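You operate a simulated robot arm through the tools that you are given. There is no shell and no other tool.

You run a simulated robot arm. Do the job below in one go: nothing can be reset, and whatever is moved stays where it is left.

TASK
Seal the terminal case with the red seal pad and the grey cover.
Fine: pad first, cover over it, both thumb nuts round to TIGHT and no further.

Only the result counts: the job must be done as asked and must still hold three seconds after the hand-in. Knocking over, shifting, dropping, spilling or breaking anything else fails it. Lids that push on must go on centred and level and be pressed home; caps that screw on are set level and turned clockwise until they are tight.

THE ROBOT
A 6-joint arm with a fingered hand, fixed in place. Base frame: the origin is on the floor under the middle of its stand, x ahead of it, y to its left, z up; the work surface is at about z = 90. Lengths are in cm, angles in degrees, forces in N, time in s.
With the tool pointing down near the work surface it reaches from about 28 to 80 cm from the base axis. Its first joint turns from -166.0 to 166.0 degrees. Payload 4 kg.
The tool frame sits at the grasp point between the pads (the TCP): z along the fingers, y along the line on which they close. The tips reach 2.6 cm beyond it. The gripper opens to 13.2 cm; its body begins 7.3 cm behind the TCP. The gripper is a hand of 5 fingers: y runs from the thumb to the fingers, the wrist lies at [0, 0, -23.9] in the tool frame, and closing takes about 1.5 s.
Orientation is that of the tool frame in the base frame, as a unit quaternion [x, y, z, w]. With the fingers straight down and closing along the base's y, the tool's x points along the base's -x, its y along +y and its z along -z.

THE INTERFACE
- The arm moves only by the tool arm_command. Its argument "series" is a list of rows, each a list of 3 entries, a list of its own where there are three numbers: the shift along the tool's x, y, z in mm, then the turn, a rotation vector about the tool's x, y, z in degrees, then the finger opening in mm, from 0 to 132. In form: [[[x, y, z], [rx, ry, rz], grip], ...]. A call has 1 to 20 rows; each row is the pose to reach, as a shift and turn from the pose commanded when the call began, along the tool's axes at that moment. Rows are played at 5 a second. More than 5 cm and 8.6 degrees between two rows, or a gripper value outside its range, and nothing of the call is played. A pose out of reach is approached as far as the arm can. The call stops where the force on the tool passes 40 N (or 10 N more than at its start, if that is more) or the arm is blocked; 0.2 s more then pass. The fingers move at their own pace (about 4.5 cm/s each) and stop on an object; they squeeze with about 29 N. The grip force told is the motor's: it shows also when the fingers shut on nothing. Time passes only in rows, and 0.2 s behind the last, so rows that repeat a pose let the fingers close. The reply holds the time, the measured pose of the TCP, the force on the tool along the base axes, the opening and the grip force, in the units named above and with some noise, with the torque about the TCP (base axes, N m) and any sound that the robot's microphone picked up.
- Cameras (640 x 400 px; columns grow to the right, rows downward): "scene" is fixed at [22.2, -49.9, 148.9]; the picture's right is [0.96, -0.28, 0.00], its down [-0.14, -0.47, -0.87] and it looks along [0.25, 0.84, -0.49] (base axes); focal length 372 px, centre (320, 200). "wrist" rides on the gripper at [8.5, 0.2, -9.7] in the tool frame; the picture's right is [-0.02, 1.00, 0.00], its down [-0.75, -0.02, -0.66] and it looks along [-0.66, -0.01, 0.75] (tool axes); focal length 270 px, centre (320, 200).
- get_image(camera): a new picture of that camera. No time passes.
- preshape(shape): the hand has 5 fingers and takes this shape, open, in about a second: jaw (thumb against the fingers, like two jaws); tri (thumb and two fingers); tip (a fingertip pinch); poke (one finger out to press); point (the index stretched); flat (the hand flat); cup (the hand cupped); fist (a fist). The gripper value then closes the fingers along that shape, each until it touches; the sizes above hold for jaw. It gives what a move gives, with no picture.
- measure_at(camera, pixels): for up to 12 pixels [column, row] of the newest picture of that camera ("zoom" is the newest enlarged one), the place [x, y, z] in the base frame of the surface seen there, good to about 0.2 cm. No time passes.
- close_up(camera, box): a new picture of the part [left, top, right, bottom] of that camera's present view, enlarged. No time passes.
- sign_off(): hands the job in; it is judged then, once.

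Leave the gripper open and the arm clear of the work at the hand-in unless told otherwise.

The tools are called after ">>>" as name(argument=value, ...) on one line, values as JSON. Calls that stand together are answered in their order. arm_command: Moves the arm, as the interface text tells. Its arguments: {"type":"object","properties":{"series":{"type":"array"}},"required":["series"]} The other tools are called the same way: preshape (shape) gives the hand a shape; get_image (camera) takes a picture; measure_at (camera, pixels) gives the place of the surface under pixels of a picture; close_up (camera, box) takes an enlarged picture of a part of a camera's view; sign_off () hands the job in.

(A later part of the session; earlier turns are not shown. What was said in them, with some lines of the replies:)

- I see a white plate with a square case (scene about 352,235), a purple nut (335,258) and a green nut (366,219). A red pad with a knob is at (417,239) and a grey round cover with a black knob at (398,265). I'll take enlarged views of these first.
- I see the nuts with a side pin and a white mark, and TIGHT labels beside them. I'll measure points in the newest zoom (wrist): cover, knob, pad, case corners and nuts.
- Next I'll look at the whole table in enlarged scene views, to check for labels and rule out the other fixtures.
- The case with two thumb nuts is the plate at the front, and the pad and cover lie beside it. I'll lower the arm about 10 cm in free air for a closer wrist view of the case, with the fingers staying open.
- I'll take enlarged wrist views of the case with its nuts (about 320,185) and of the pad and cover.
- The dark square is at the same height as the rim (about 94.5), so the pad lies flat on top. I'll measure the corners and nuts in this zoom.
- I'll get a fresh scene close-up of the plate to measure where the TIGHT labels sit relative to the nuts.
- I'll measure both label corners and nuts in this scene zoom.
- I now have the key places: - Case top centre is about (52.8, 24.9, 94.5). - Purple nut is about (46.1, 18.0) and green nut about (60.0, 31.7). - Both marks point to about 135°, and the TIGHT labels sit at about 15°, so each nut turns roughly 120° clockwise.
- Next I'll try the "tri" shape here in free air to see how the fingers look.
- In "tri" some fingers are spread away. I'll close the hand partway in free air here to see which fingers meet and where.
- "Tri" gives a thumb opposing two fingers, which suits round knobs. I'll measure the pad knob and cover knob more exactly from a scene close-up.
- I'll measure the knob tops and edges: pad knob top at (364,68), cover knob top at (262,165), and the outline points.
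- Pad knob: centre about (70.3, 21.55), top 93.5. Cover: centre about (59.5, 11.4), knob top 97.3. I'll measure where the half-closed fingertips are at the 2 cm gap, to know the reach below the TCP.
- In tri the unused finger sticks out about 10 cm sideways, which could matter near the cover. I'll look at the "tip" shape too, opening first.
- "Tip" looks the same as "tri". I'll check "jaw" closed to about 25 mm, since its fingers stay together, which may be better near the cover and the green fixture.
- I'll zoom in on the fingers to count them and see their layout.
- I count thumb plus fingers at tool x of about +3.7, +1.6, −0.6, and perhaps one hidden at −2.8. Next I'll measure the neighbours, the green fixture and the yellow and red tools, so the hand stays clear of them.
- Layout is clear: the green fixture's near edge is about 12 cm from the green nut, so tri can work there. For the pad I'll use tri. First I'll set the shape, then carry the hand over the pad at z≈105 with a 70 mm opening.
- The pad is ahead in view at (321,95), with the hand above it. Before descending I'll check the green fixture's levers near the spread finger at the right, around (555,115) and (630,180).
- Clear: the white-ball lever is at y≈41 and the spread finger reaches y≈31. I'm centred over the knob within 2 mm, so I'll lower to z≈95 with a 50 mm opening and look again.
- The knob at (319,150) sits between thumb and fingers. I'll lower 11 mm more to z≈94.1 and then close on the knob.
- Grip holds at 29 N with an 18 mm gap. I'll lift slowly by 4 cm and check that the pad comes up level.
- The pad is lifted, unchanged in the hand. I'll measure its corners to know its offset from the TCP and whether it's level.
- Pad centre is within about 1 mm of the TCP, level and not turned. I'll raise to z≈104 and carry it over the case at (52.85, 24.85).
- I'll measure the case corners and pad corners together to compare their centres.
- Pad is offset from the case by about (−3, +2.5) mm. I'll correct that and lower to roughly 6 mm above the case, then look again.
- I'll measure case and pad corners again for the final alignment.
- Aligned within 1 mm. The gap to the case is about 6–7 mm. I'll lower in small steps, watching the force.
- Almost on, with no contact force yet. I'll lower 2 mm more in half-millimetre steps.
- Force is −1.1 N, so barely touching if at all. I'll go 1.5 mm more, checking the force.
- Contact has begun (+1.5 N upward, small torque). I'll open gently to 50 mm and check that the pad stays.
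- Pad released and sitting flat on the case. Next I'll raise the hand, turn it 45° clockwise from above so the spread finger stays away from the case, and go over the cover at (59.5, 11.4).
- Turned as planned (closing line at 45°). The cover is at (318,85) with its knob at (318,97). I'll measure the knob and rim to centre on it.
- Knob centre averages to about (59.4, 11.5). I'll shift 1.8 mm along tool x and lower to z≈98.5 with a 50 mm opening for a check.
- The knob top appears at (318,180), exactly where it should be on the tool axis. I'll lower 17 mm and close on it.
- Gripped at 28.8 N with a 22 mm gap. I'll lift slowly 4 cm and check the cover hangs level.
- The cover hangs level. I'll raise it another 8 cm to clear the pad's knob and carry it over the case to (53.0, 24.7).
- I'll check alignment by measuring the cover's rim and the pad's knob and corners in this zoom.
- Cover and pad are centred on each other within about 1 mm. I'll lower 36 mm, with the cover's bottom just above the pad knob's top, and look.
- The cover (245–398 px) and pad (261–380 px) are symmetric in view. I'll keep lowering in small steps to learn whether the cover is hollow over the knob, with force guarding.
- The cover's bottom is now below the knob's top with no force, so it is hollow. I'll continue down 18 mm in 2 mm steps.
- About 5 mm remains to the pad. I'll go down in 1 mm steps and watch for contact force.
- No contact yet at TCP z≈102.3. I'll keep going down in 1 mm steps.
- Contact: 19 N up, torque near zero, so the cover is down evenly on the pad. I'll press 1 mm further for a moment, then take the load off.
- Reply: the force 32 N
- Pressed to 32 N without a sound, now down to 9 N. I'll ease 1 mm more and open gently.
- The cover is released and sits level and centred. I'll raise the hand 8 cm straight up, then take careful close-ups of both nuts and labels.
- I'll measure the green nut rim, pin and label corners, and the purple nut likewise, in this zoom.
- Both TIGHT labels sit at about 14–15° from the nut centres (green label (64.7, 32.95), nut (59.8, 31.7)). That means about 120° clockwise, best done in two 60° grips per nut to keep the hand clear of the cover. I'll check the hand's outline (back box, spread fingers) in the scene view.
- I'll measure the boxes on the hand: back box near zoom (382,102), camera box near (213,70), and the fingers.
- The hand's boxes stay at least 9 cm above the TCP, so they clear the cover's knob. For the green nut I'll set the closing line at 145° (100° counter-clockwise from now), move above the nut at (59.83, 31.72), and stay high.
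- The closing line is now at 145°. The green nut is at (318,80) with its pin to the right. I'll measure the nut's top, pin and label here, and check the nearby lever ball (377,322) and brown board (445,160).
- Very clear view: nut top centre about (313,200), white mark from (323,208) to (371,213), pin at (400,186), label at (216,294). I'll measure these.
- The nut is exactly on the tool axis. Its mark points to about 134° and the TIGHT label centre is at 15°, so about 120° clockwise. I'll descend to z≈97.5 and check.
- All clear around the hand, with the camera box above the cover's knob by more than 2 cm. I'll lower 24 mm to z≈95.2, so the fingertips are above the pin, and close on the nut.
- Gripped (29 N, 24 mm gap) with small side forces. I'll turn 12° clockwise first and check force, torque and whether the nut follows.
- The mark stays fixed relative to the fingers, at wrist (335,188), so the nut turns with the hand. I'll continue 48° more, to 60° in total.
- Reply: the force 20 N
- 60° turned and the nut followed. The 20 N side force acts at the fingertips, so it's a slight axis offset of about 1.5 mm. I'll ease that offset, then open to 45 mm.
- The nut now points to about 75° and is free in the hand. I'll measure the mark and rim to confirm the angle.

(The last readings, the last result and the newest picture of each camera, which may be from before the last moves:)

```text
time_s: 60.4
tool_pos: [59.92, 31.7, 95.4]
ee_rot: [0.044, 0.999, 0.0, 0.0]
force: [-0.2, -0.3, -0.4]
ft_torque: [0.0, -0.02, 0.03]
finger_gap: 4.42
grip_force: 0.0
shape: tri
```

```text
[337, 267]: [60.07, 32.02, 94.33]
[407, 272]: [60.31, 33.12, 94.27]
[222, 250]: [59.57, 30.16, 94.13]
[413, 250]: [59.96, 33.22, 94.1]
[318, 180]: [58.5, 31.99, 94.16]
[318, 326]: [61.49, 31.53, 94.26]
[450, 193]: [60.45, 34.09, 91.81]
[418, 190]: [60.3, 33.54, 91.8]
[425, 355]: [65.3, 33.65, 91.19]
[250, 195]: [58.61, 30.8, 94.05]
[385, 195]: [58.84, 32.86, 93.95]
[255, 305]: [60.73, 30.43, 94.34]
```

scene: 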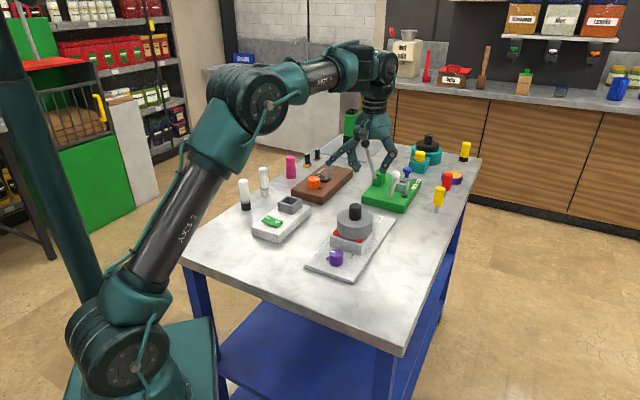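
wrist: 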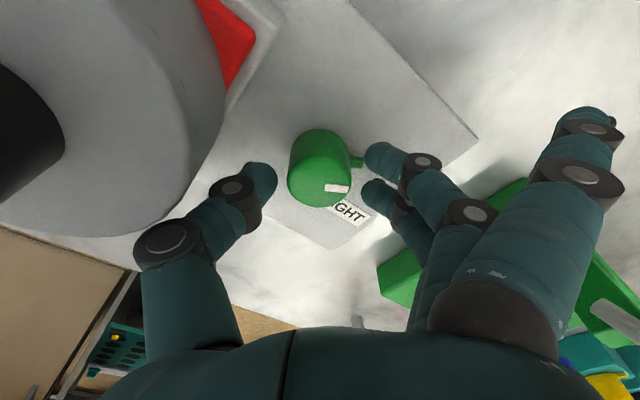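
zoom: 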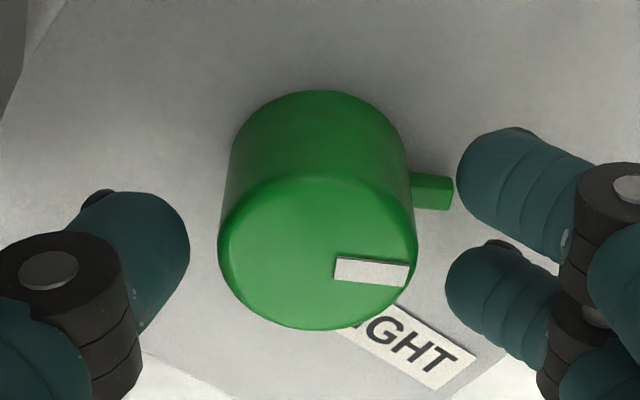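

The mark is at about 76°, so 58–60° done and roughly 61° to go. I'll swing the open hand back 60° counter-clockwise in place, with a 1.5 mm recentring, then look.

>>> arm_command(series=[[[0, 0, 0], [0, 0, -7], 45], [[0.3, 0, 0], [0, 0, -14], 45], [[0.5, 0, 0], [0, 0, -21], 45], [[0.7, 0, 0], [0, 0, -28], 45], [[0.9, 0, 0], [0, 0, -35], 45], [[1.1, 0, 0], [0, 0, -42], 45], [[1.3, 0, 0], [0, 0, -49], 45], [[1.5, 0, 0], [0, 0, -56], 45], [[1.5, 0, 0], [0, 0, -60], 45], [[1.5, 0, 0], [0, 0, -60], 45]])

>>> get_image(camera="wrist")

>>> close_up(camera="wrist", box=[250, 100, 390, 230])

```text
time_s: 62.6
tool_pos: [59.88, 31.72, 95.32]
ee_rot: [-0.463, 0.887, 0.001, 0.0]
force: [-1.0, -0.1, -0.2]
ft_torque: [0.0, 0.01, 0.03]
finger_gap: 4.41
grip_force: 0.1
shape: tri
```

```text
taken
```

wrist: 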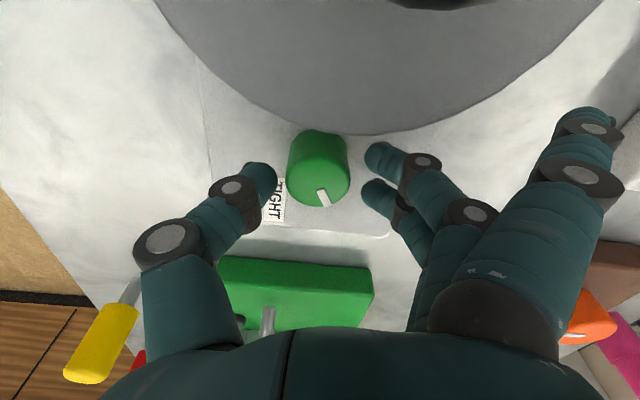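

```text
3.08 times, centred on (320, 165) of wrist
```

zoom: 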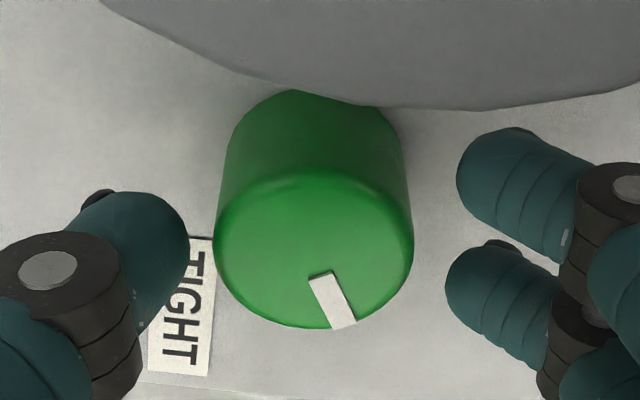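

The hand is back at 145° and the nut stayed put. I'll measure the mark again from this side before regripping.

>>> measure_at(camera="zoom", pixels=[[321, 276], [343, 324], [217, 240], [411, 240], [314, 178], [314, 324], [180, 305], [165, 370], [206, 374], [190, 240], [240, 300], [395, 290]])

```text
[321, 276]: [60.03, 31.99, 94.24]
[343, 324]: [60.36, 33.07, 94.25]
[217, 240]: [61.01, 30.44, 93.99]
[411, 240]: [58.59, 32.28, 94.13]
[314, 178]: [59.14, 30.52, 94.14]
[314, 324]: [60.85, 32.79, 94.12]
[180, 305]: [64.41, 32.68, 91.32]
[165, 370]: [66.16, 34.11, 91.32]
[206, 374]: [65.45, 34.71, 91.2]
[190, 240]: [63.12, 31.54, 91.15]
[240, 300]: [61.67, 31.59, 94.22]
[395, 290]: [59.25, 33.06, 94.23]
```

The mark is at 73–77°. I'll regrip and turn 54° clockwise, sliding 1.5 mm in base x along the way for the axis offset, then measure before finishing.

>>> arm_command(series=[[[0, 0, 0], [0, 0, 0], 15], [[0, 0, 0], [0, 0, 0], 15], [[0, 0, 0], [0, 0, 0], 15], [[0, 0, 0], [0, 0, 0], 15], [[0, 0, 0], [0, 0, 0], 15], [[0, 0, 0], [0, 0, 0], 15], [[0, 0, 0], [0, 0, 0], 15]])

>>> arm_command(series=[[[-0.1, -0.1, 0], [0, 0, 6], 15], [[-0.2, -0.2, 0], [0, 0, 12], 15], [[-0.3, -0.4, 0], [0, 0, 18], 15], [[-0.4, -0.5, 0], [0, 0, 24], 15], [[-0.5, -0.6, 0], [0, 0, 30], 15], [[-0.6, -0.7, 0], [0, 0, 36], 15], [[-0.7, -0.9, 0], [0, 0, 42], 15], [[-0.8, -1.0, 0], [0, 0, 48], 15], [[-0.8, -1.1, 0], [0, 0, 54], 15], [[-0.8, -1.1, 0], [0, 0, 54], 15]])

>>> get_image(camera="wrist")

>>> close_up(camera="wrist", box=[250, 100, 390, 230])

```text
time_s: 64.2
tool_pos: [59.91, 31.65, 95.48]
ee_rot: [-0.462, 0.887, 0.0, 0.0]
force: [3.6, 0.3, -4.7]
ft_torque: [0.04, -0.03, -0.01]
finger_gap: 2.43
grip_force: 29.0
shape: tri
```

```text
time_s: 66.4
tool_pos: [59.9, 31.8, 95.32]
ee_rot: [-0.007, 1.0, 0.0, 0.001]
force: [3.1, 0.1, -3.9]
ft_torque: [0.01, -0.01, 0.08]
finger_gap: 2.42
grip_force: 28.9
shape: tri
```

```text
taken
```

wrist: 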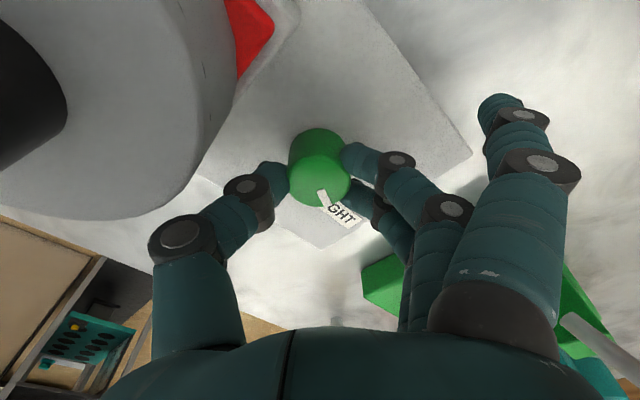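

```text
3.08 times, centred on (320, 165) of wrist
```

zoom: 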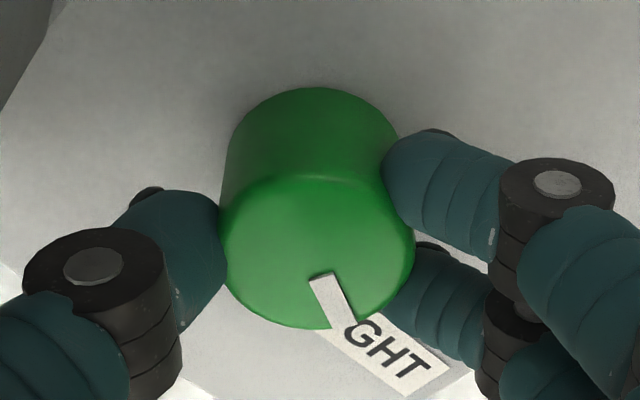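

Forces are small now, and the mark runs from (322,277) to about (348,322), nearly pointing to the label. I'll measure the mark's angle.

>>> measure_at(camera="zoom", pixels=[[321, 277], [344, 321], [222, 245], [412, 245], [316, 180], [316, 325], [435, 365], [400, 350], [332, 298], [240, 300], [395, 290]])

>>> close_up(camera="wrist", box=[290, 150, 380, 240])

```text
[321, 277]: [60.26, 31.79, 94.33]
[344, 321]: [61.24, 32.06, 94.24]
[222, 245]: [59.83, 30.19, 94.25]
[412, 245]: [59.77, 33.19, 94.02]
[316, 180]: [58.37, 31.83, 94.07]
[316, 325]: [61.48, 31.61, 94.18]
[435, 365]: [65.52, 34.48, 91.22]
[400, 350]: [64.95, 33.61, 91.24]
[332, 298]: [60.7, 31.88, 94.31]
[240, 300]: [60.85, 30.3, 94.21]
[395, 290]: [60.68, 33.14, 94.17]
```

```text
4.44 times, centred on (335, 195) of wrist
```

zoom: 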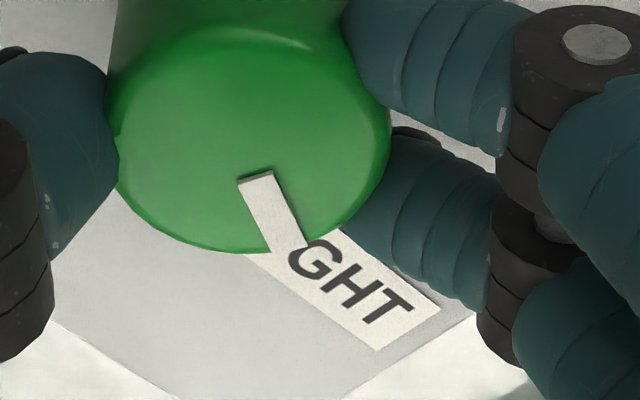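

The measurements put the mark at 16–19°, and TIGHT is at 15°. I'll turn 4° more, then check again.

>>> arm_command(series=[[[0, -0.1, 0], [0, 0, 2], 15], [[0, -0.1, 0], [0, 0, 4], 15], [[0, -0.1, 0], [0, 0, 4], 15]])

>>> close_up(camera="wrist", box=[250, 100, 390, 230])

>>> measure_at(camera="zoom", pixels=[[321, 277], [344, 321], [332, 298], [316, 180], [316, 325], [222, 245], [412, 245]])

```text
time_s: 67.2
tool_pos: [59.9, 31.79, 95.24]
ee_rot: [0.027, 1.0, 0.0, 0.0]
force: [3.4, 1.1, -3.3]
ft_torque: [0.09, -0.03, -0.01]
finger_gap: 2.4
grip_force: 28.9
shape: tri
```

```text
3.08 times, centred on (320, 165) of wrist
```

zoom: 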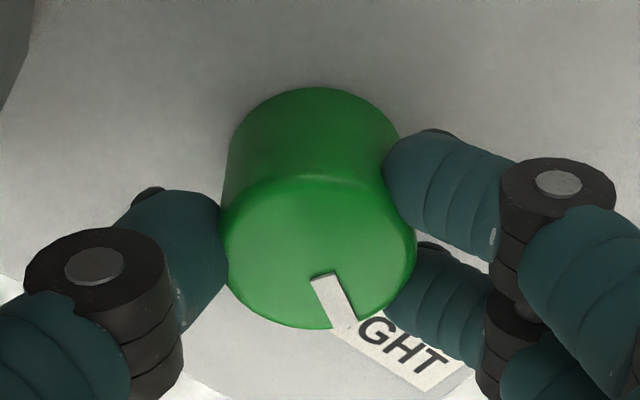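

```text
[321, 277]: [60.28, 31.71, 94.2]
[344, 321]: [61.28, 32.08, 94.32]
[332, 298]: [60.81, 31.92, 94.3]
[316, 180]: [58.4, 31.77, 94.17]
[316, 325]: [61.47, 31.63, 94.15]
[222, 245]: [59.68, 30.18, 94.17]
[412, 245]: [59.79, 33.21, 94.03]
```

Working the mark's direction out from pixel geometry gives 16.5°, and the label centre gives 15.0–15.5°. I'll turn a last 1.3°, then open the hand.

>>> arm_command(series=[[[0, 0, 0], [0, 0, 1.3], 15], [[0, 0, 0], [0, 0, 1.3], 15]])

>>> arm_command(series=[[[0, 0, 0], [0, 0, 0], 30], [[0, 0, 0], [0, 0, 0], 45], [[0, 0, 0], [0, 0, 0], 45], [[0, 0, 0], [0, 0, 0], 45], [[0, 0, 0], [0, 0, 0], 45]])

>>> close_up(camera="wrist", box=[250, 100, 390, 230])

```text
time_s: 67.8
tool_pos: [59.97, 31.72, 95.39]
ee_rot: [0.038, 0.999, 0.0, 0.0]
force: [4.1, 1.6, -1.6]
ft_torque: [0.06, -0.08, 0.02]
finger_gap: 2.42
grip_force: 29.3
shape: tri
```

```text
time_s: 69.0
tool_pos: [60.04, 31.75, 95.35]
ee_rot: [0.038, 0.999, 0.0, 0.0]
force: [0.1, -0.5, -0.2]
ft_torque: [-0.02, -0.03, 0.0]
finger_gap: 4.44
grip_force: 0.1
shape: tri
```

```text
3.08 times, centred on (320, 165) of wrist
```

zoom: 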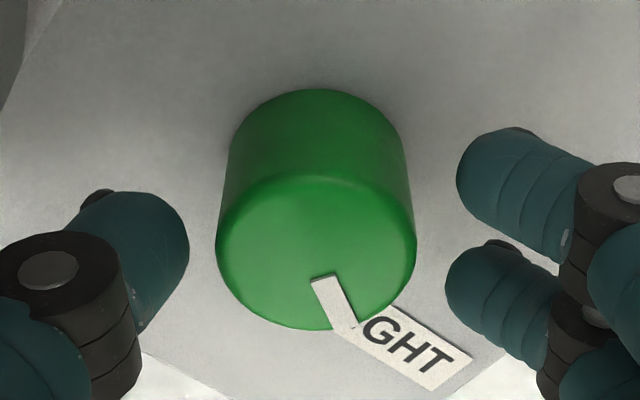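

The green nut is released with its mark toward TIGHT. I'll rise straight up 15 cm and check the angle from above.

>>> arm_command(series=[[[0, 0, -10], [0, 0, 0], 45], [[0, 0, -35], [0, 0, 0], 45], [[0, 0, -65], [0, 0, 0], 50], [[0, 0, -95], [0, 0, 0], 50], [[0, 0, -125], [0, 0, 0], 50], [[0, 0, -150], [0, 0, 0], 50], [[0, 0, -150], [0, 0, 0], 50]])

>>> get_image(camera="wrist")

>>> close_up(camera="wrist", box=[250, 30, 390, 140])

>>> close_up(camera="scene", box=[310, 195, 410, 280])

```text
time_s: 70.6
tool_pos: [59.91, 31.86, 110.39]
ee_rot: [0.037, 0.999, 0.0, -0.001]
force: [0.2, 0.1, -0.3]
ft_torque: [0.01, -0.02, -0.01]
finger_gap: 4.94
grip_force: 0.1
shape: tri
```

```text
taken
```

wrist: 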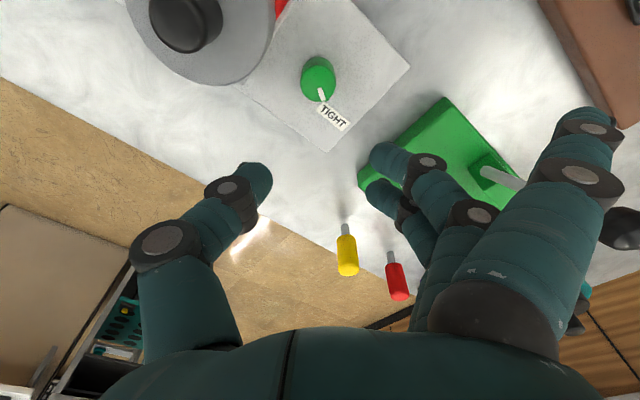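

```text
3.64 times, centred on (320, 85) of wrist
```

zoom: 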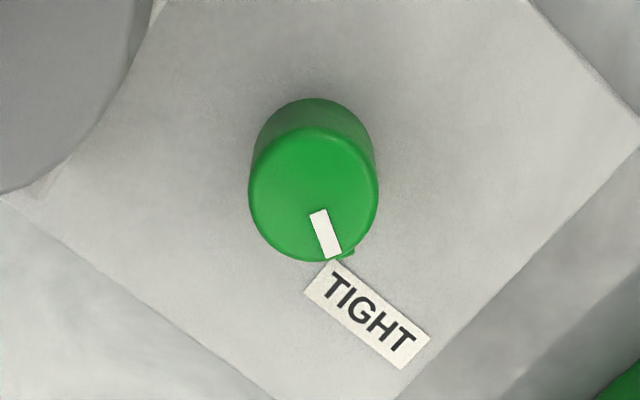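

```text
4.71 times, centred on (360, 238) of scene
```

zoom: 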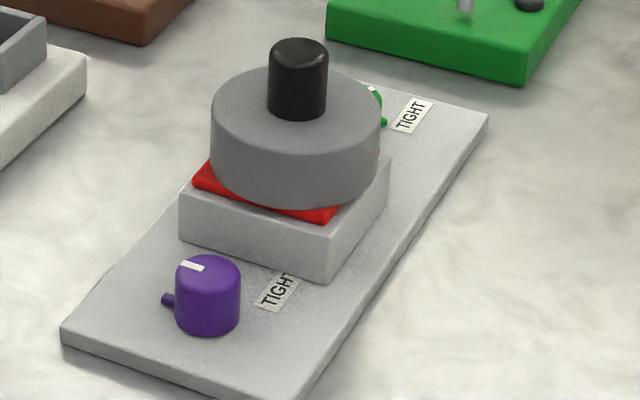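

From above, the green mark points to the TIGHT label within about 2° (119.7° turned by the hand's record). Now the purple nut: I'll move high over it at (46.1, 17.95), turning the hand to a 187° closing line.

>>> arm_command(series=[[[10, -11, 0], [0, 0, -7.8], 50], [[20, -23, 0], [0, 0, -15.6], 50], [[29, -34, 0], [0, 0, -23.4], 50], [[39, -45, 0], [0, 0, -31.2], 50], [[49, -57, 0], [0, 0, -39], 50], [[59, -68, 0], [0, 0, -46.8], 50], [[69, -80, 0], [0, 0, -54.6], 50], [[78, -91, 0], [0, 0, -62.4], 50], [[88, -102, 0], [0, 0, -70.2], 50], [[98, -114, 0], [0, 0, -78], 50], [[108, -125, 0], [0, 0, -85.8], 50], [[118, -137, 0], [0, 0, -93.6], 50], [[127.4, -147.8, 0], [0, 0, -101.2], 50], [[127.4, -147.8, 0], [0, 0, -101.2], 50], [[127.4, -147.8, 0], [0, 0, -101.2], 50]])

>>> get_image(camera="wrist")

>>> get_image(camera="scene")

```text
time_s: 73.8
tool_pos: [46.2, 18.01, 110.32]
ee_rot: [0.748, -0.664, 0.0, 0.0]
force: [-0.1, 0.1, 0.0]
ft_torque: [0.01, 0.03, 0.02]
finger_gap: 4.93
grip_force: 0.1
shape: tri
```

```text
taken
```

wrist: 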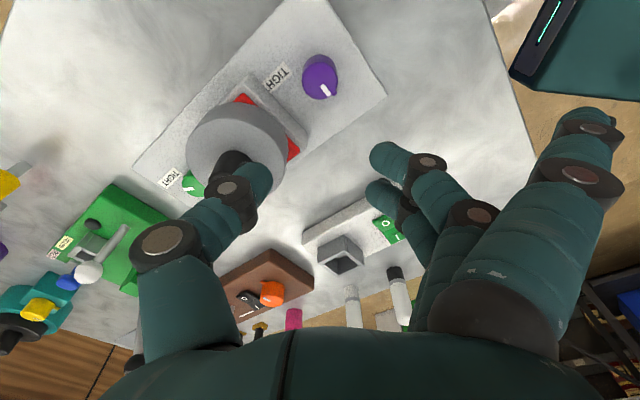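

```text
taken
```

scene: 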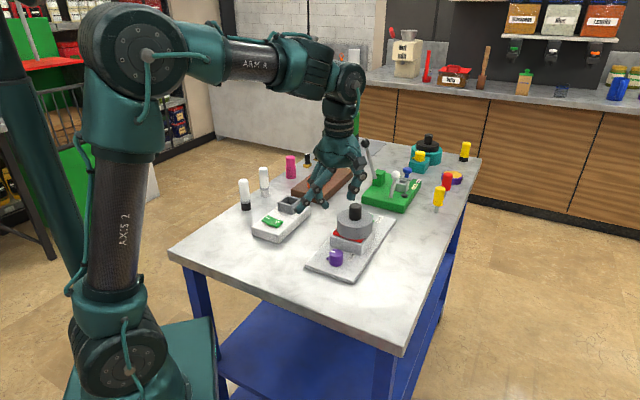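

The closing line is at 187° and the arm reached it. The purple nut is at (320,77) with its mark pointing down in view. I'll take a close-up for exact geometry.

>>> close_up(camera="wrist", box=[250, 30, 390, 140])

>>> measure_at(camera="zoom", pixels=[[313, 200], [255, 195], [375, 195], [313, 135], [313, 250], [330, 225], [270, 150], [360, 240], [270, 240], [360, 150]])

```text
3.64 times, centred on (320, 85) of wrist
```

zoom: 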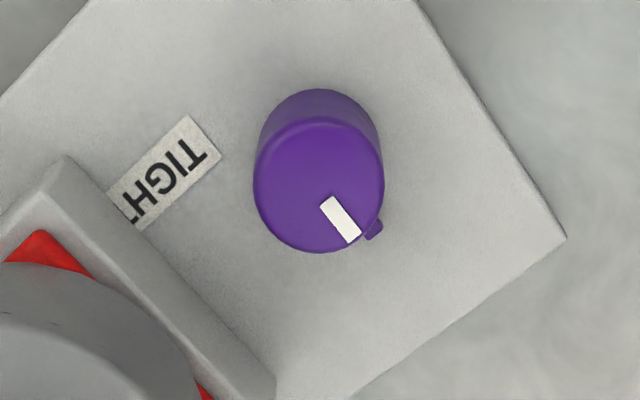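

```text
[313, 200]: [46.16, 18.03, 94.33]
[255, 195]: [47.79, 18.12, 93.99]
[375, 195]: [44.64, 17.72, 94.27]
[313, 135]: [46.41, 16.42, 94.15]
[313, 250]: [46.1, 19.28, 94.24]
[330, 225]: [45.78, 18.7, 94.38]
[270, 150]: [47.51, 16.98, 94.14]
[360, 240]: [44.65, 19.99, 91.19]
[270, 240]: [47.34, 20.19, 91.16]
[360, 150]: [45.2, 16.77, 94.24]
```

The nut's centre is about 2.7 mm off the tool axis in each direction, and the TIGHT label is at about 15–16°. I'll correct the offset and descend to z≈97.5 with a 45 mm opening.

>>> arm_command(series=[[[1.5, 1.5, 20], [0, 0, 0], 45], [[2.7, 2.7, 45], [0, 0, 0], 45], [[2.7, 2.7, 70], [0, 0, 0], 45], [[2.7, 2.7, 95], [0, 0, 0], 45], [[2.7, 2.7, 115], [0, 0, 0], 45], [[2.7, 2.7, 126], [0, 0, 0], 45], [[2.7, 2.7, 126], [0, 0, 0], 45]])

>>> get_image(camera="wrist")

>>> close_up(camera="scene", box=[290, 170, 410, 290])

>>> close_up(camera="wrist", box=[250, 80, 390, 210])

```text
time_s: 75.4
tool_pos: [45.94, 17.72, 97.76]
ee_rot: [0.748, -0.663, 0.0, 0.0]
force: [0.5, 0.3, -0.1]
ft_torque: [0.0, -0.01, -0.01]
finger_gap: 4.58
grip_force: 0.1
shape: tri
```

```text
taken
```

wrist: 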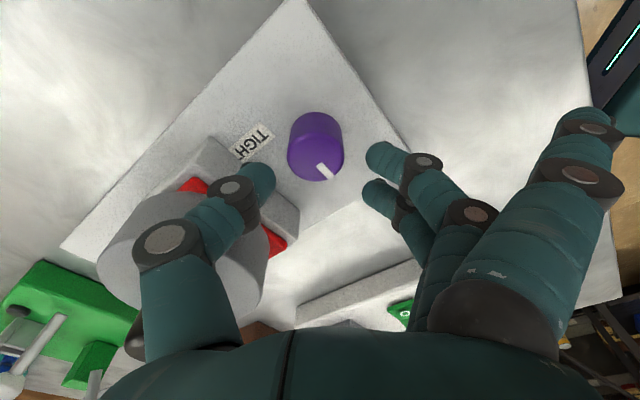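

```text
3.33 times, centred on (350, 230) of scene
```

zoom: 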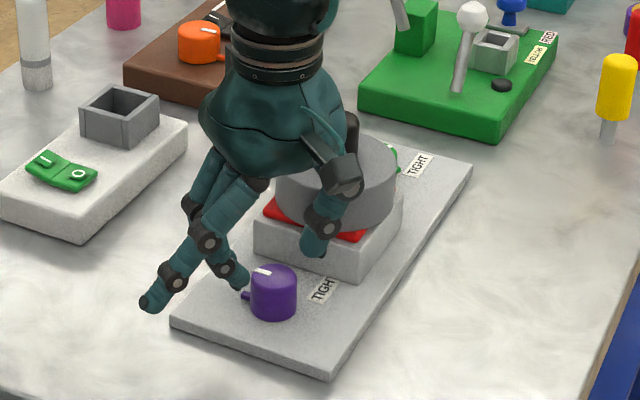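

```text
3.08 times, centred on (320, 145) of wrist
```

zoom: 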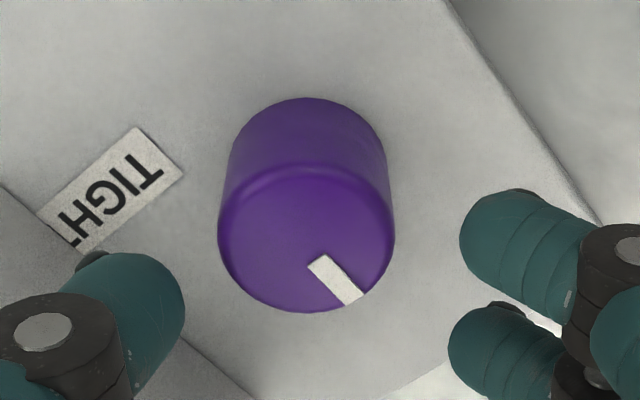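

The nut now sits where the grip centre is, and the mark computes to 135.4°. Nothing is close to the thumb. I'll lower 24 mm and close on the purple nut.

>>> arm_command(series=[[[0, 0, 8], [0, 0, 0], 45], [[0, 0, 16], [0, 0, 0], 45], [[0, 0, 24], [0, 0, 0], 45], [[0, 0, 24], [0, 0, 0], 15], [[0, 0, 24], [0, 0, 0], 15], [[0, 0, 24], [0, 0, 0], 15], [[0, 0, 24], [0, 0, 0], 15], [[0, 0, 24], [0, 0, 0], 15], [[0, 0, 24], [0, 0, 0], 15], [[0, 0, 24], [0, 0, 0], 15]])

>>> get_image(camera="wrist")

>>> close_up(camera="scene", box=[290, 170, 410, 290])

```text
time_s: 77.6
tool_pos: [46.02, 17.63, 95.35]
ee_rot: [0.749, -0.663, 0.0, 0.0]
force: [2.0, 0.2, -4.2]
ft_torque: [0.01, 0.0, 0.01]
finger_gap: 2.37
grip_force: 28.6
shape: tri
```

```text
taken
```

wrist: 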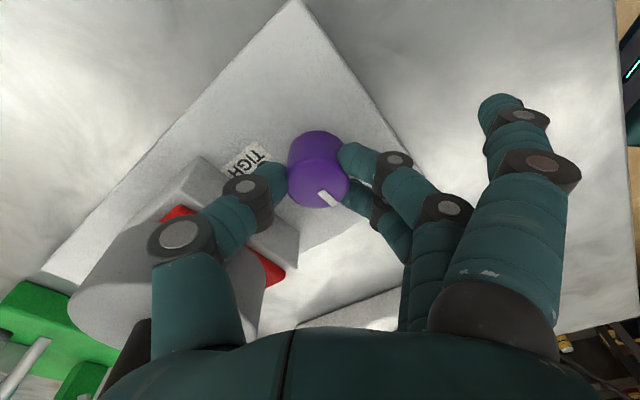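

```text
3.33 times, centred on (350, 230) of scene
```

zoom: 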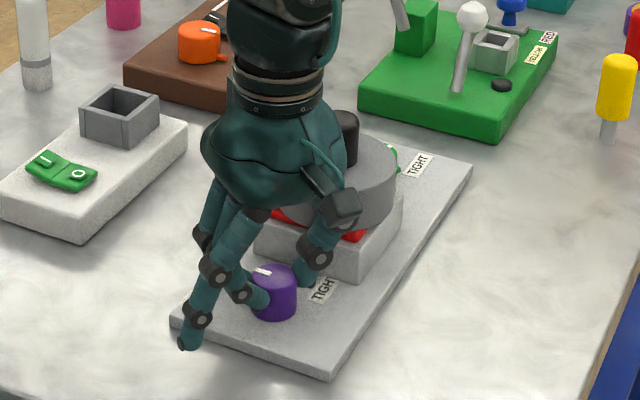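

Gripped with small forces (2, 0.2, −4.2 N). I'll turn 60° clockwise in 6° steps with the small axis correction.

>>> arm_command(series=[[[-0.1, -0.1, 0], [0, 0, 6], 15], [[-0.2, -0.2, 0], [0, 0, 12], 15], [[-0.3, -0.4, 0], [0, 0, 18], 15], [[-0.4, -0.5, 0], [0, 0, 24], 15], [[-0.5, -0.6, 0], [0, 0, 30], 15], [[-0.6, -0.7, 0], [0, 0, 36], 15], [[-0.7, -0.9, 0], [0, 0, 42], 15], [[-0.8, -1.0, 0], [0, 0, 48], 15], [[-0.8, -1.1, 0], [0, 0, 54], 15], [[-0.9, -1.2, 0], [0, 0, 60], 15], [[-0.9, -1.2, 0], [0, 0, 60], 15]])

>>> get_image(camera="wrist")

>>> close_up(camera="scene", box=[290, 170, 410, 290])

```text
time_s: 80.0
tool_pos: [46.11, 17.82, 95.43]
ee_rot: [-0.316, 0.949, 0.0, -0.001]
force: [-7.6, 5.2, 0.0]
ft_torque: [0.18, 0.19, -0.01]
finger_gap: 2.33
grip_force: 28.8
shape: tri
```

```text
taken
```

wrist: 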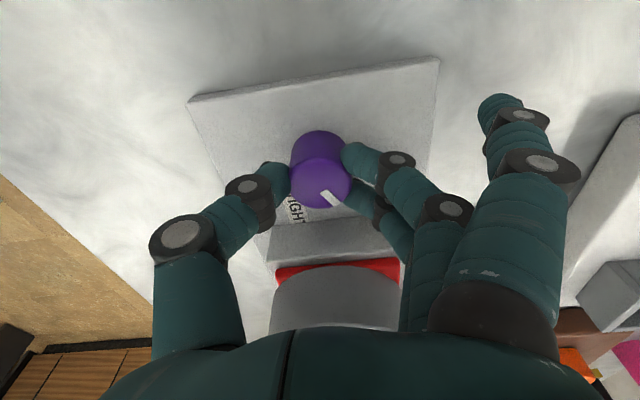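

```text
3.33 times, centred on (350, 230) of scene
```

zoom: 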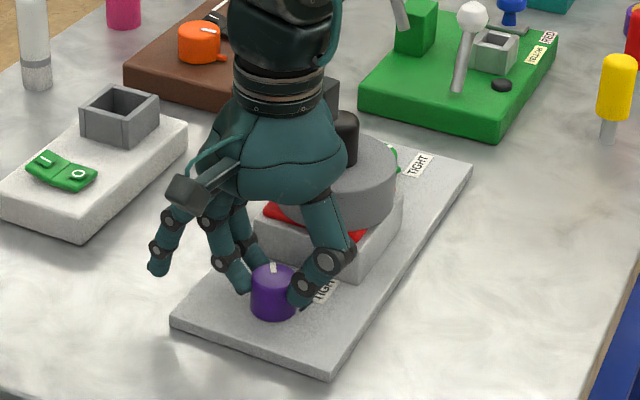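

Turned 60° with the nut following and small forces. I'll open to 45 mm, then swing the open hand back 60°.

>>> arm_command(series=[[[0, 0, 0], [0, 0, 0], 30], [[0, 0, 0], [0, 0, 0], 45], [[0, 0, 0], [0, 0, 0], 45], [[0, 0, 0], [0, 0, 0], 45], [[0, 0, 0], [0, 0, 0], 45]])

>>> close_up(camera="wrist", box=[250, 100, 390, 230])

```text
time_s: 81.2
tool_pos: [46.07, 17.71, 95.42]
ee_rot: [-0.317, 0.948, 0.0, -0.001]
force: [-0.5, -0.3, -0.3]
ft_torque: [0.03, 0.0, -0.01]
finger_gap: 4.45
grip_force: 0.1
shape: tri
```

```text
3.08 times, centred on (320, 165) of wrist
```

zoom: 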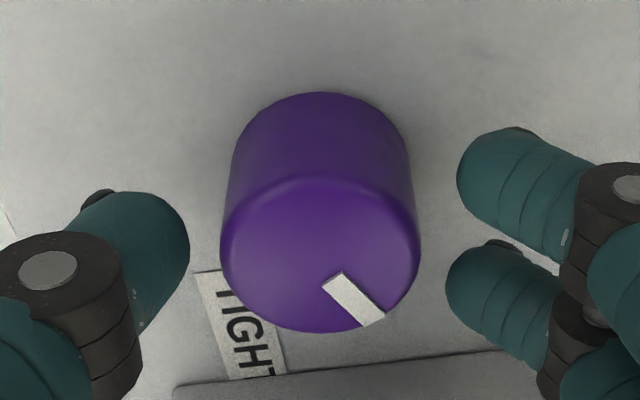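

The purple nut's mark is now near 72–75°. I'll swing the open hand back 60° counter-clockwise with the 1.5 mm recentring.

>>> arm_command(series=[[[0, 0, 0], [0, 0, -7], 45], [[0.3, 0, 0], [0, 0, -14], 45], [[0.5, 0, 0], [0, 0, -21], 45], [[0.7, 0, 0], [0, 0, -28], 45], [[0.9, 0, 0], [0, 0, -35], 45], [[1.1, 0, 0], [0, 0, -42], 45], [[1.3, 0, 0], [0, 0, -49], 45], [[1.5, 0, 0], [0, 0, -56], 45], [[1.5, -0.1, 0], [0, 0, -60], 45], [[1.5, -0.1, 0], [0, 0, -60], 45]])

>>> get_image(camera="wrist")

>>> close_up(camera="wrist", box=[250, 100, 390, 230])

```text
time_s: 83.4
tool_pos: [45.84, 17.59, 95.27]
ee_rot: [0.749, -0.663, 0.0, -0.001]
force: [-0.8, 0.1, -0.4]
ft_torque: [0.0, -0.01, 0.02]
finger_gap: 4.41
grip_force: 0.0
shape: tri
```

```text
taken
```

wrist: 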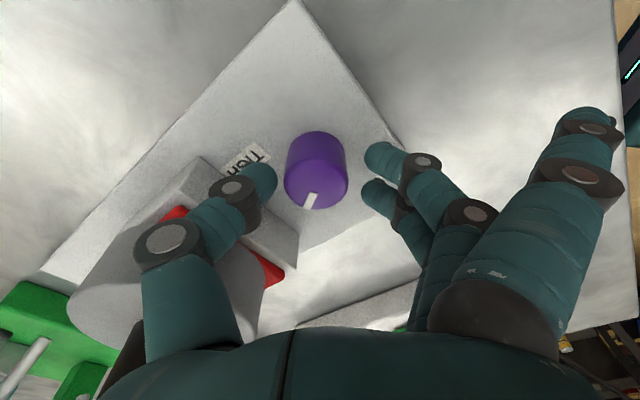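

```text
3.08 times, centred on (320, 165) of wrist
```

zoom: 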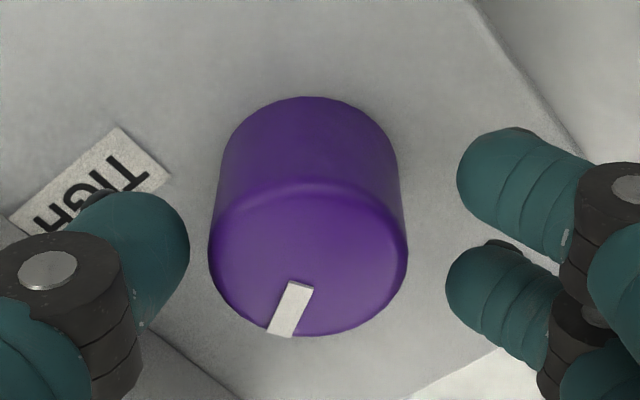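

The mark now computes to about 74–76°. I'll regrip and turn 58° clockwise, then verify before finishing.

>>> arm_command(series=[[[0, 0, 0], [0, 0, 0], 15], [[0, 0, 0], [0, 0, 0], 15], [[0, 0, 0], [0, 0, 0], 15], [[0, 0, 0], [0, 0, 0], 15], [[0, 0, 0], [0, 0, 0], 15], [[0, 0, 0], [0, 0, 0], 15], [[0, 0, 0], [0, 0, 0], 15]])

>>> arm_command(series=[[[-0.1, -0.1, 0], [0, 0, 6], 15], [[-0.2, -0.2, 0], [0, 0, 12], 15], [[-0.3, -0.4, 0], [0, 0, 18], 15], [[-0.4, -0.5, 0], [0, 0, 24], 15], [[-0.5, -0.6, 0], [0, 0, 30], 15], [[-0.6, -0.7, 0], [0, 0, 36], 15], [[-0.7, -0.9, 0], [0, 0, 42], 15], [[-0.8, -1.0, 0], [0, 0, 48], 15], [[-0.8, -1.1, 0], [0, 0, 54], 15], [[-0.9, -1.2, 0], [0, 0, 58], 15], [[-0.9, -1.2, 0], [0, 0, 58], 15]])

>>> get_image(camera="wrist")

>>> close_up(camera="wrist", box=[250, 100, 390, 230])

```text
time_s: 85.0
tool_pos: [46.0, 17.61, 95.28]
ee_rot: [0.749, -0.663, 0.0, 0.0]
force: [3.5, -1.8, -4.4]
ft_torque: [-0.05, 0.0, 0.03]
finger_gap: 2.39
grip_force: 28.6
shape: tri
```

```text
time_s: 87.4
tool_pos: [46.05, 17.71, 95.41]
ee_rot: [-0.332, 0.943, -0.001, 0.0]
force: [-12.0, -2.4, -10.5]
ft_torque: [0.05, 0.29, -0.01]
finger_gap: 2.29
grip_force: 29.2
shape: tri
```

```text
taken
```

wrist: 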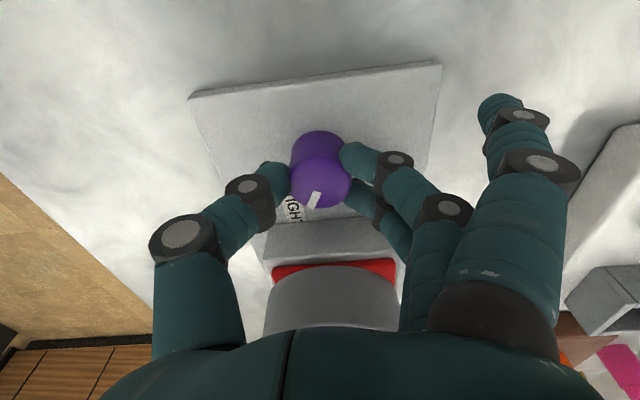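

```text
3.08 times, centred on (320, 165) of wrist
```

zoom: 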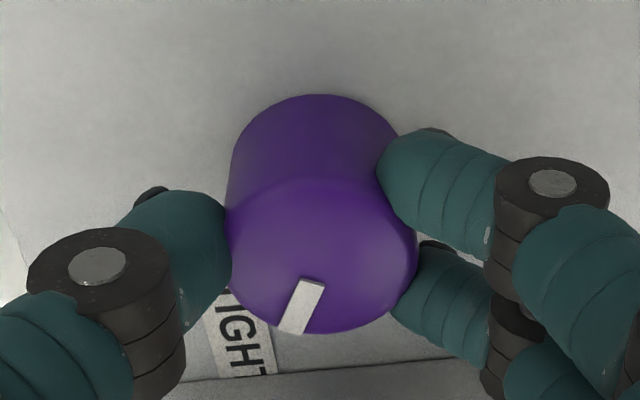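

No slip, and the mark computes to about 17–18°. I'll turn the last 2° and then open.

>>> arm_command(series=[[[0, 0, 0], [0, 0, 1], 15], [[0, 0, 0], [0, 0, 2], 15], [[0, 0, 0], [0, 0, 2], 15]])

>>> arm_command(series=[[[0, 0, 0], [0, 0, 0], 30], [[0, 0, 0], [0, 0, 0], 45], [[0, 0, 0], [0, 0, 0], 45], [[0, 0, 0], [0, 0, 0], 45], [[0, 0, 0], [0, 0, 0], 45]])

>>> close_up(camera="wrist", box=[250, 100, 390, 230])

```text
time_s: 88.2
tool_pos: [45.97, 17.68, 95.39]
ee_rot: [-0.317, 0.949, 0.0, -0.001]
force: [-12.3, -4.0, -4.1]
ft_torque: [0.01, 0.34, 0.0]
finger_gap: 2.32
grip_force: 28.8
shape: tri
```

```text
time_s: 89.4
tool_pos: [46.17, 17.75, 95.36]
ee_rot: [-0.316, 0.949, 0.0, 0.0]
force: [-0.9, 2.1, 0.1]
ft_torque: [-0.01, -0.01, 0.02]
finger_gap: 4.42
grip_force: 0.0
shape: tri
```

```text
3.08 times, centred on (320, 165) of wrist
```

zoom: 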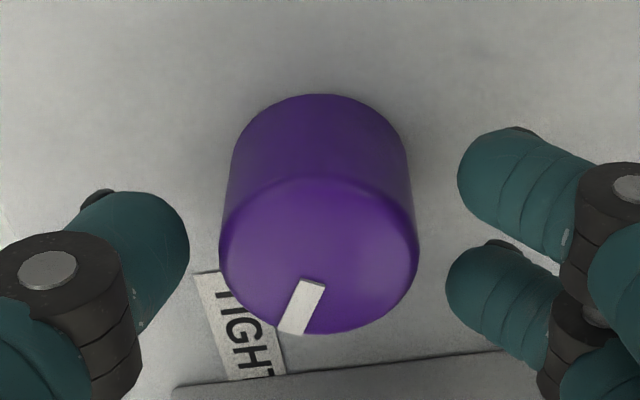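

Released. I'll rise straight up 15 cm and check the purple mark against its label from above.

>>> arm_command(series=[[[0, 0, -10], [0, 0, 0], 45], [[0, 0, -35], [0, 0, 0], 45], [[0, 0, -65], [0, 0, 0], 50], [[0, 0, -95], [0, 0, 0], 50], [[0, 0, -125], [0, 0, 0], 50], [[0, 0, -150], [0, 0, 0], 50], [[0, 0, -150], [0, 0, 0], 50]])

>>> get_image(camera="wrist")

>>> close_up(camera="wrist", box=[250, 30, 390, 140])

>>> close_up(camera="scene", box=[310, 195, 410, 280])

```text
time_s: 91.0
tool_pos: [46.2, 17.89, 110.3]
ee_rot: [-0.316, 0.949, -0.001, 0.0]
force: [-1.1, 0.4, 0.0]
ft_torque: [0.0, 0.04, 0.01]
finger_gap: 4.95
grip_force: 0.1
shape: tri
```

```text
taken
```

wrist: 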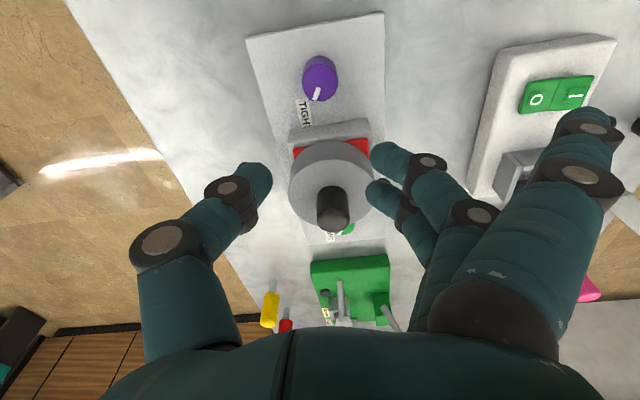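

```text
3.64 times, centred on (320, 85) of wrist
```

zoom: 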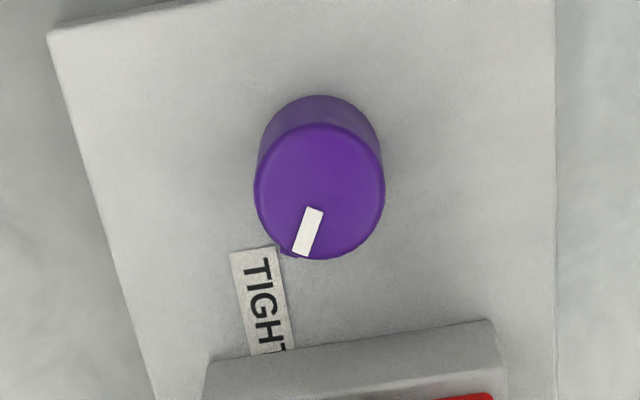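

```text
4.71 times, centred on (360, 238) of scene
```

zoom: 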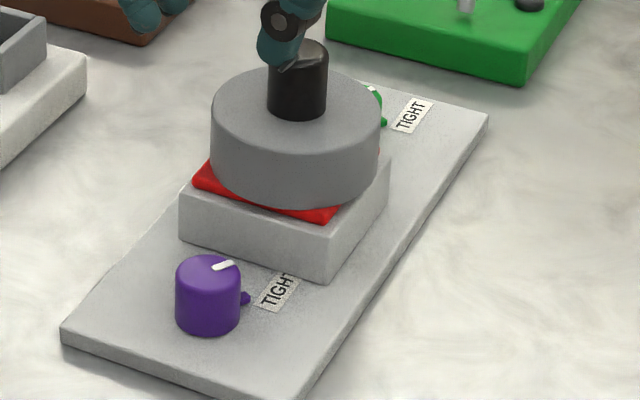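

The purple mark computes to 16–17° and the label to 15.3°: right on TIGHT. I'll move over the green nut at the same height for a second check of its angle.

>>> arm_command(series=[[[-24, 3.5, 0], [0, 0, 0], 50], [[-48, 7, 0], [0, 0, 0], 50], [[-72, 10.5, 0], [0, 0, 0], 50], [[-96, 14, 0], [0, 0, 0], 50], [[-120, 17.5, 0], [0, 0, 0], 50], [[-144, 21, 0], [0, 0, 0], 50], [[-168, 24.5, 0], [0, 0, 0], 50], [[-192, 28, 0], [0, 0, 0], 50], [[-192, 28, 0], [0, 0, 0], 50]])

>>> close_up(camera="wrist", box=[250, 30, 390, 140])

>>> get_image(camera="scene")

```text
time_s: 93.0
tool_pos: [59.59, 31.63, 110.07]
ee_rot: [-0.317, 0.949, -0.001, 0.0]
force: [-0.5, 0.7, 0.3]
ft_torque: [0.02, -0.02, 0.01]
finger_gap: 4.9
grip_force: 0.1
shape: tri
```

```text
3.64 times, centred on (320, 85) of wrist
```

zoom: 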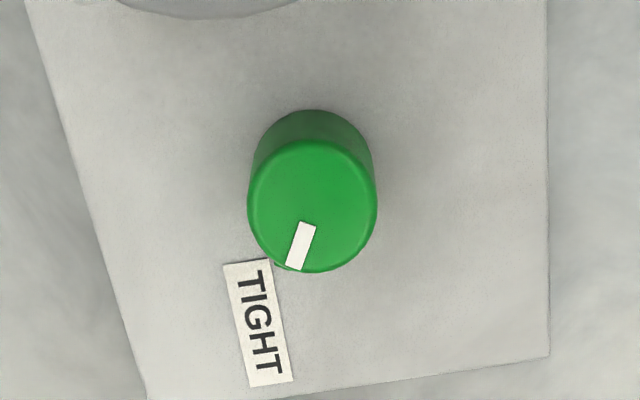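

```text
taken
```

scene: 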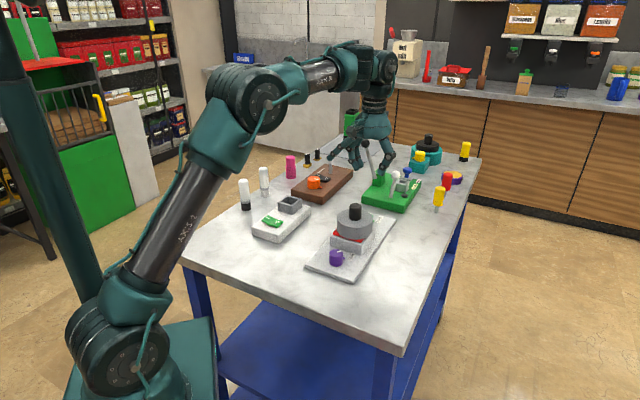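

Green checks out too: mark 15.8°, label 14.7°. Both nuts are at TIGHT, and pad and cover sit centred. I'll raise the hand, open it fully and retreat clear of the work.

>>> arm_command(series=[[[0, 0, -25], [0, 0, 0], 50], [[0, 0, -50], [0, 0, 0], 60], [[0, 0, -75], [0, 0, 0], 80], [[0, 0, -100], [0, 0, 0], 100], [[0, 0, -115], [0, 0, 0], 132], [[20, 10, -115], [0, 0, 0], 132], [[45, 21, -115], [0, 0, 0], 132], [[70, 33, -115], [0, 0, 0], 132], [[95, 45, -115], [0, 0, 0], 132], [[120, 57, -115], [0, 0, 0], 132], [[145, 69, -115], [0, 0, 0], 132], [[170, 81, -115], [0, 0, 0], 132], [[184, 88, -115], [0, 0, 0], 132], [[184, 88, -115], [0, 0, 0], 132]])

>>> get_image(camera="scene")

>>> close_up(camera="scene", box=[310, 190, 410, 280])

>>> get_image(camera="wrist")

```text
time_s: 96.0
tool_pos: [39.69, 27.59, 121.88]
ee_rot: [-0.316, 0.949, -0.001, 0.0]
force: [-0.1, -0.7, 0.5]
ft_torque: [0.01, 0.02, 0.02]
finger_gap: 13.18
grip_force: 0.1
shape: tri
```

```text
taken
```

scene: 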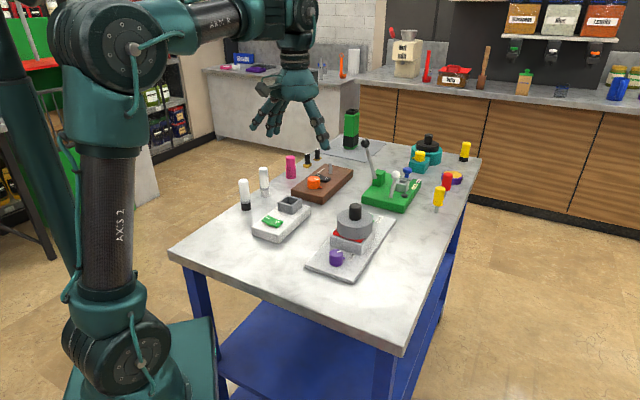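

```text
4.44 times, centred on (360, 235) of scene
```

zoom: 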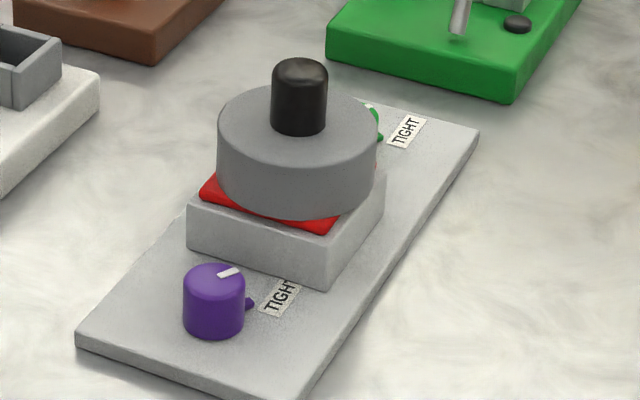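

```text
taken
```

wrist: 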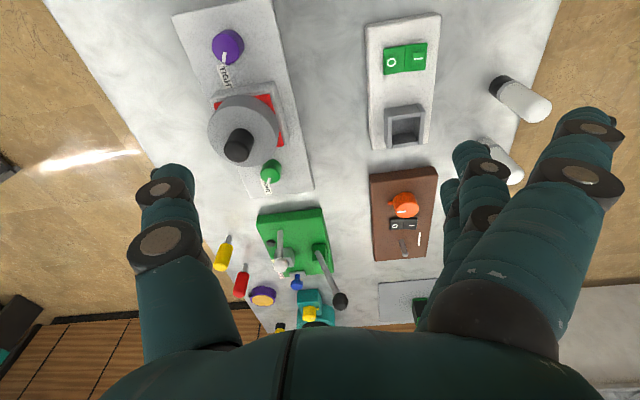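

Everything looks in place. As a last check I'll measure the cover's top for level and centring, and the visible pad and case corners.

>>> measure_at(camera="zoom", pixels=[[225, 130], [370, 130], [297, 155], [250, 100], [345, 100], [222, 118], [376, 118], [298, 163], [203, 192], [333, 230], [190, 207], [324, 254]])

>>> close_up(camera="wrist", box=[165, 0, 325, 200])

```text
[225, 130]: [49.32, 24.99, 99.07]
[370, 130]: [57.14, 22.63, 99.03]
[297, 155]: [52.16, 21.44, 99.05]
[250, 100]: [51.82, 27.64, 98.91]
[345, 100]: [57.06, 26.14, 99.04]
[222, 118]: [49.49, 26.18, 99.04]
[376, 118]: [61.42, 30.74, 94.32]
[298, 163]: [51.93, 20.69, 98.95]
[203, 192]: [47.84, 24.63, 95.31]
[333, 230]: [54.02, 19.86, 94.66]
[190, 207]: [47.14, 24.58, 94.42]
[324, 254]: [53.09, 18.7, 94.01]
```

```text
2.00 times, centred on (245, 100) of wrist
```

zoom: 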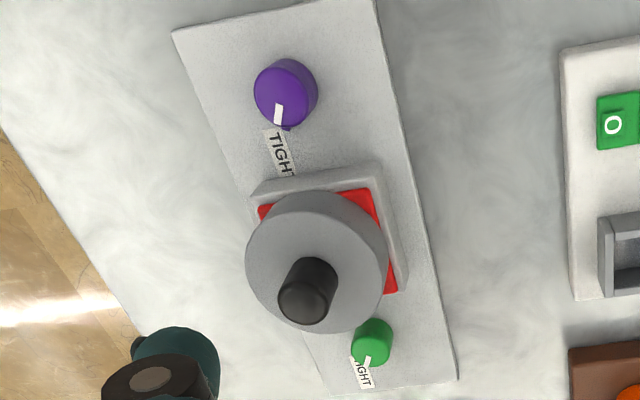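

The cover's top is level (98.9–99.1 throughout) and centred over pad and case. Both marks point at TIGHT, and the hand is open and clear of the work. Handing in.

>>> sign_off()

```text
The job is handed in.
```

I sealed the terminal case and handed the job in. The judging result hasn't come back to me.

- **Pad:** the red seal pad went on first. It lies flat on the case top, within about 2 mm of centre.
- **Cover:** the grey cover is over the pad. I pressed it down to 32 N, and its top measures level to within about 2 mm.
- **Nuts:** I turned each thumb nut about 120° clockwise in two grips. The marks point at TIGHT to within about 2° on both green and purple. I heard no click from either, so that rests on camera measurements and the hand's own turn record.

I saw no sign that anything else on the table had moved. The hand was left open and clear of the work.
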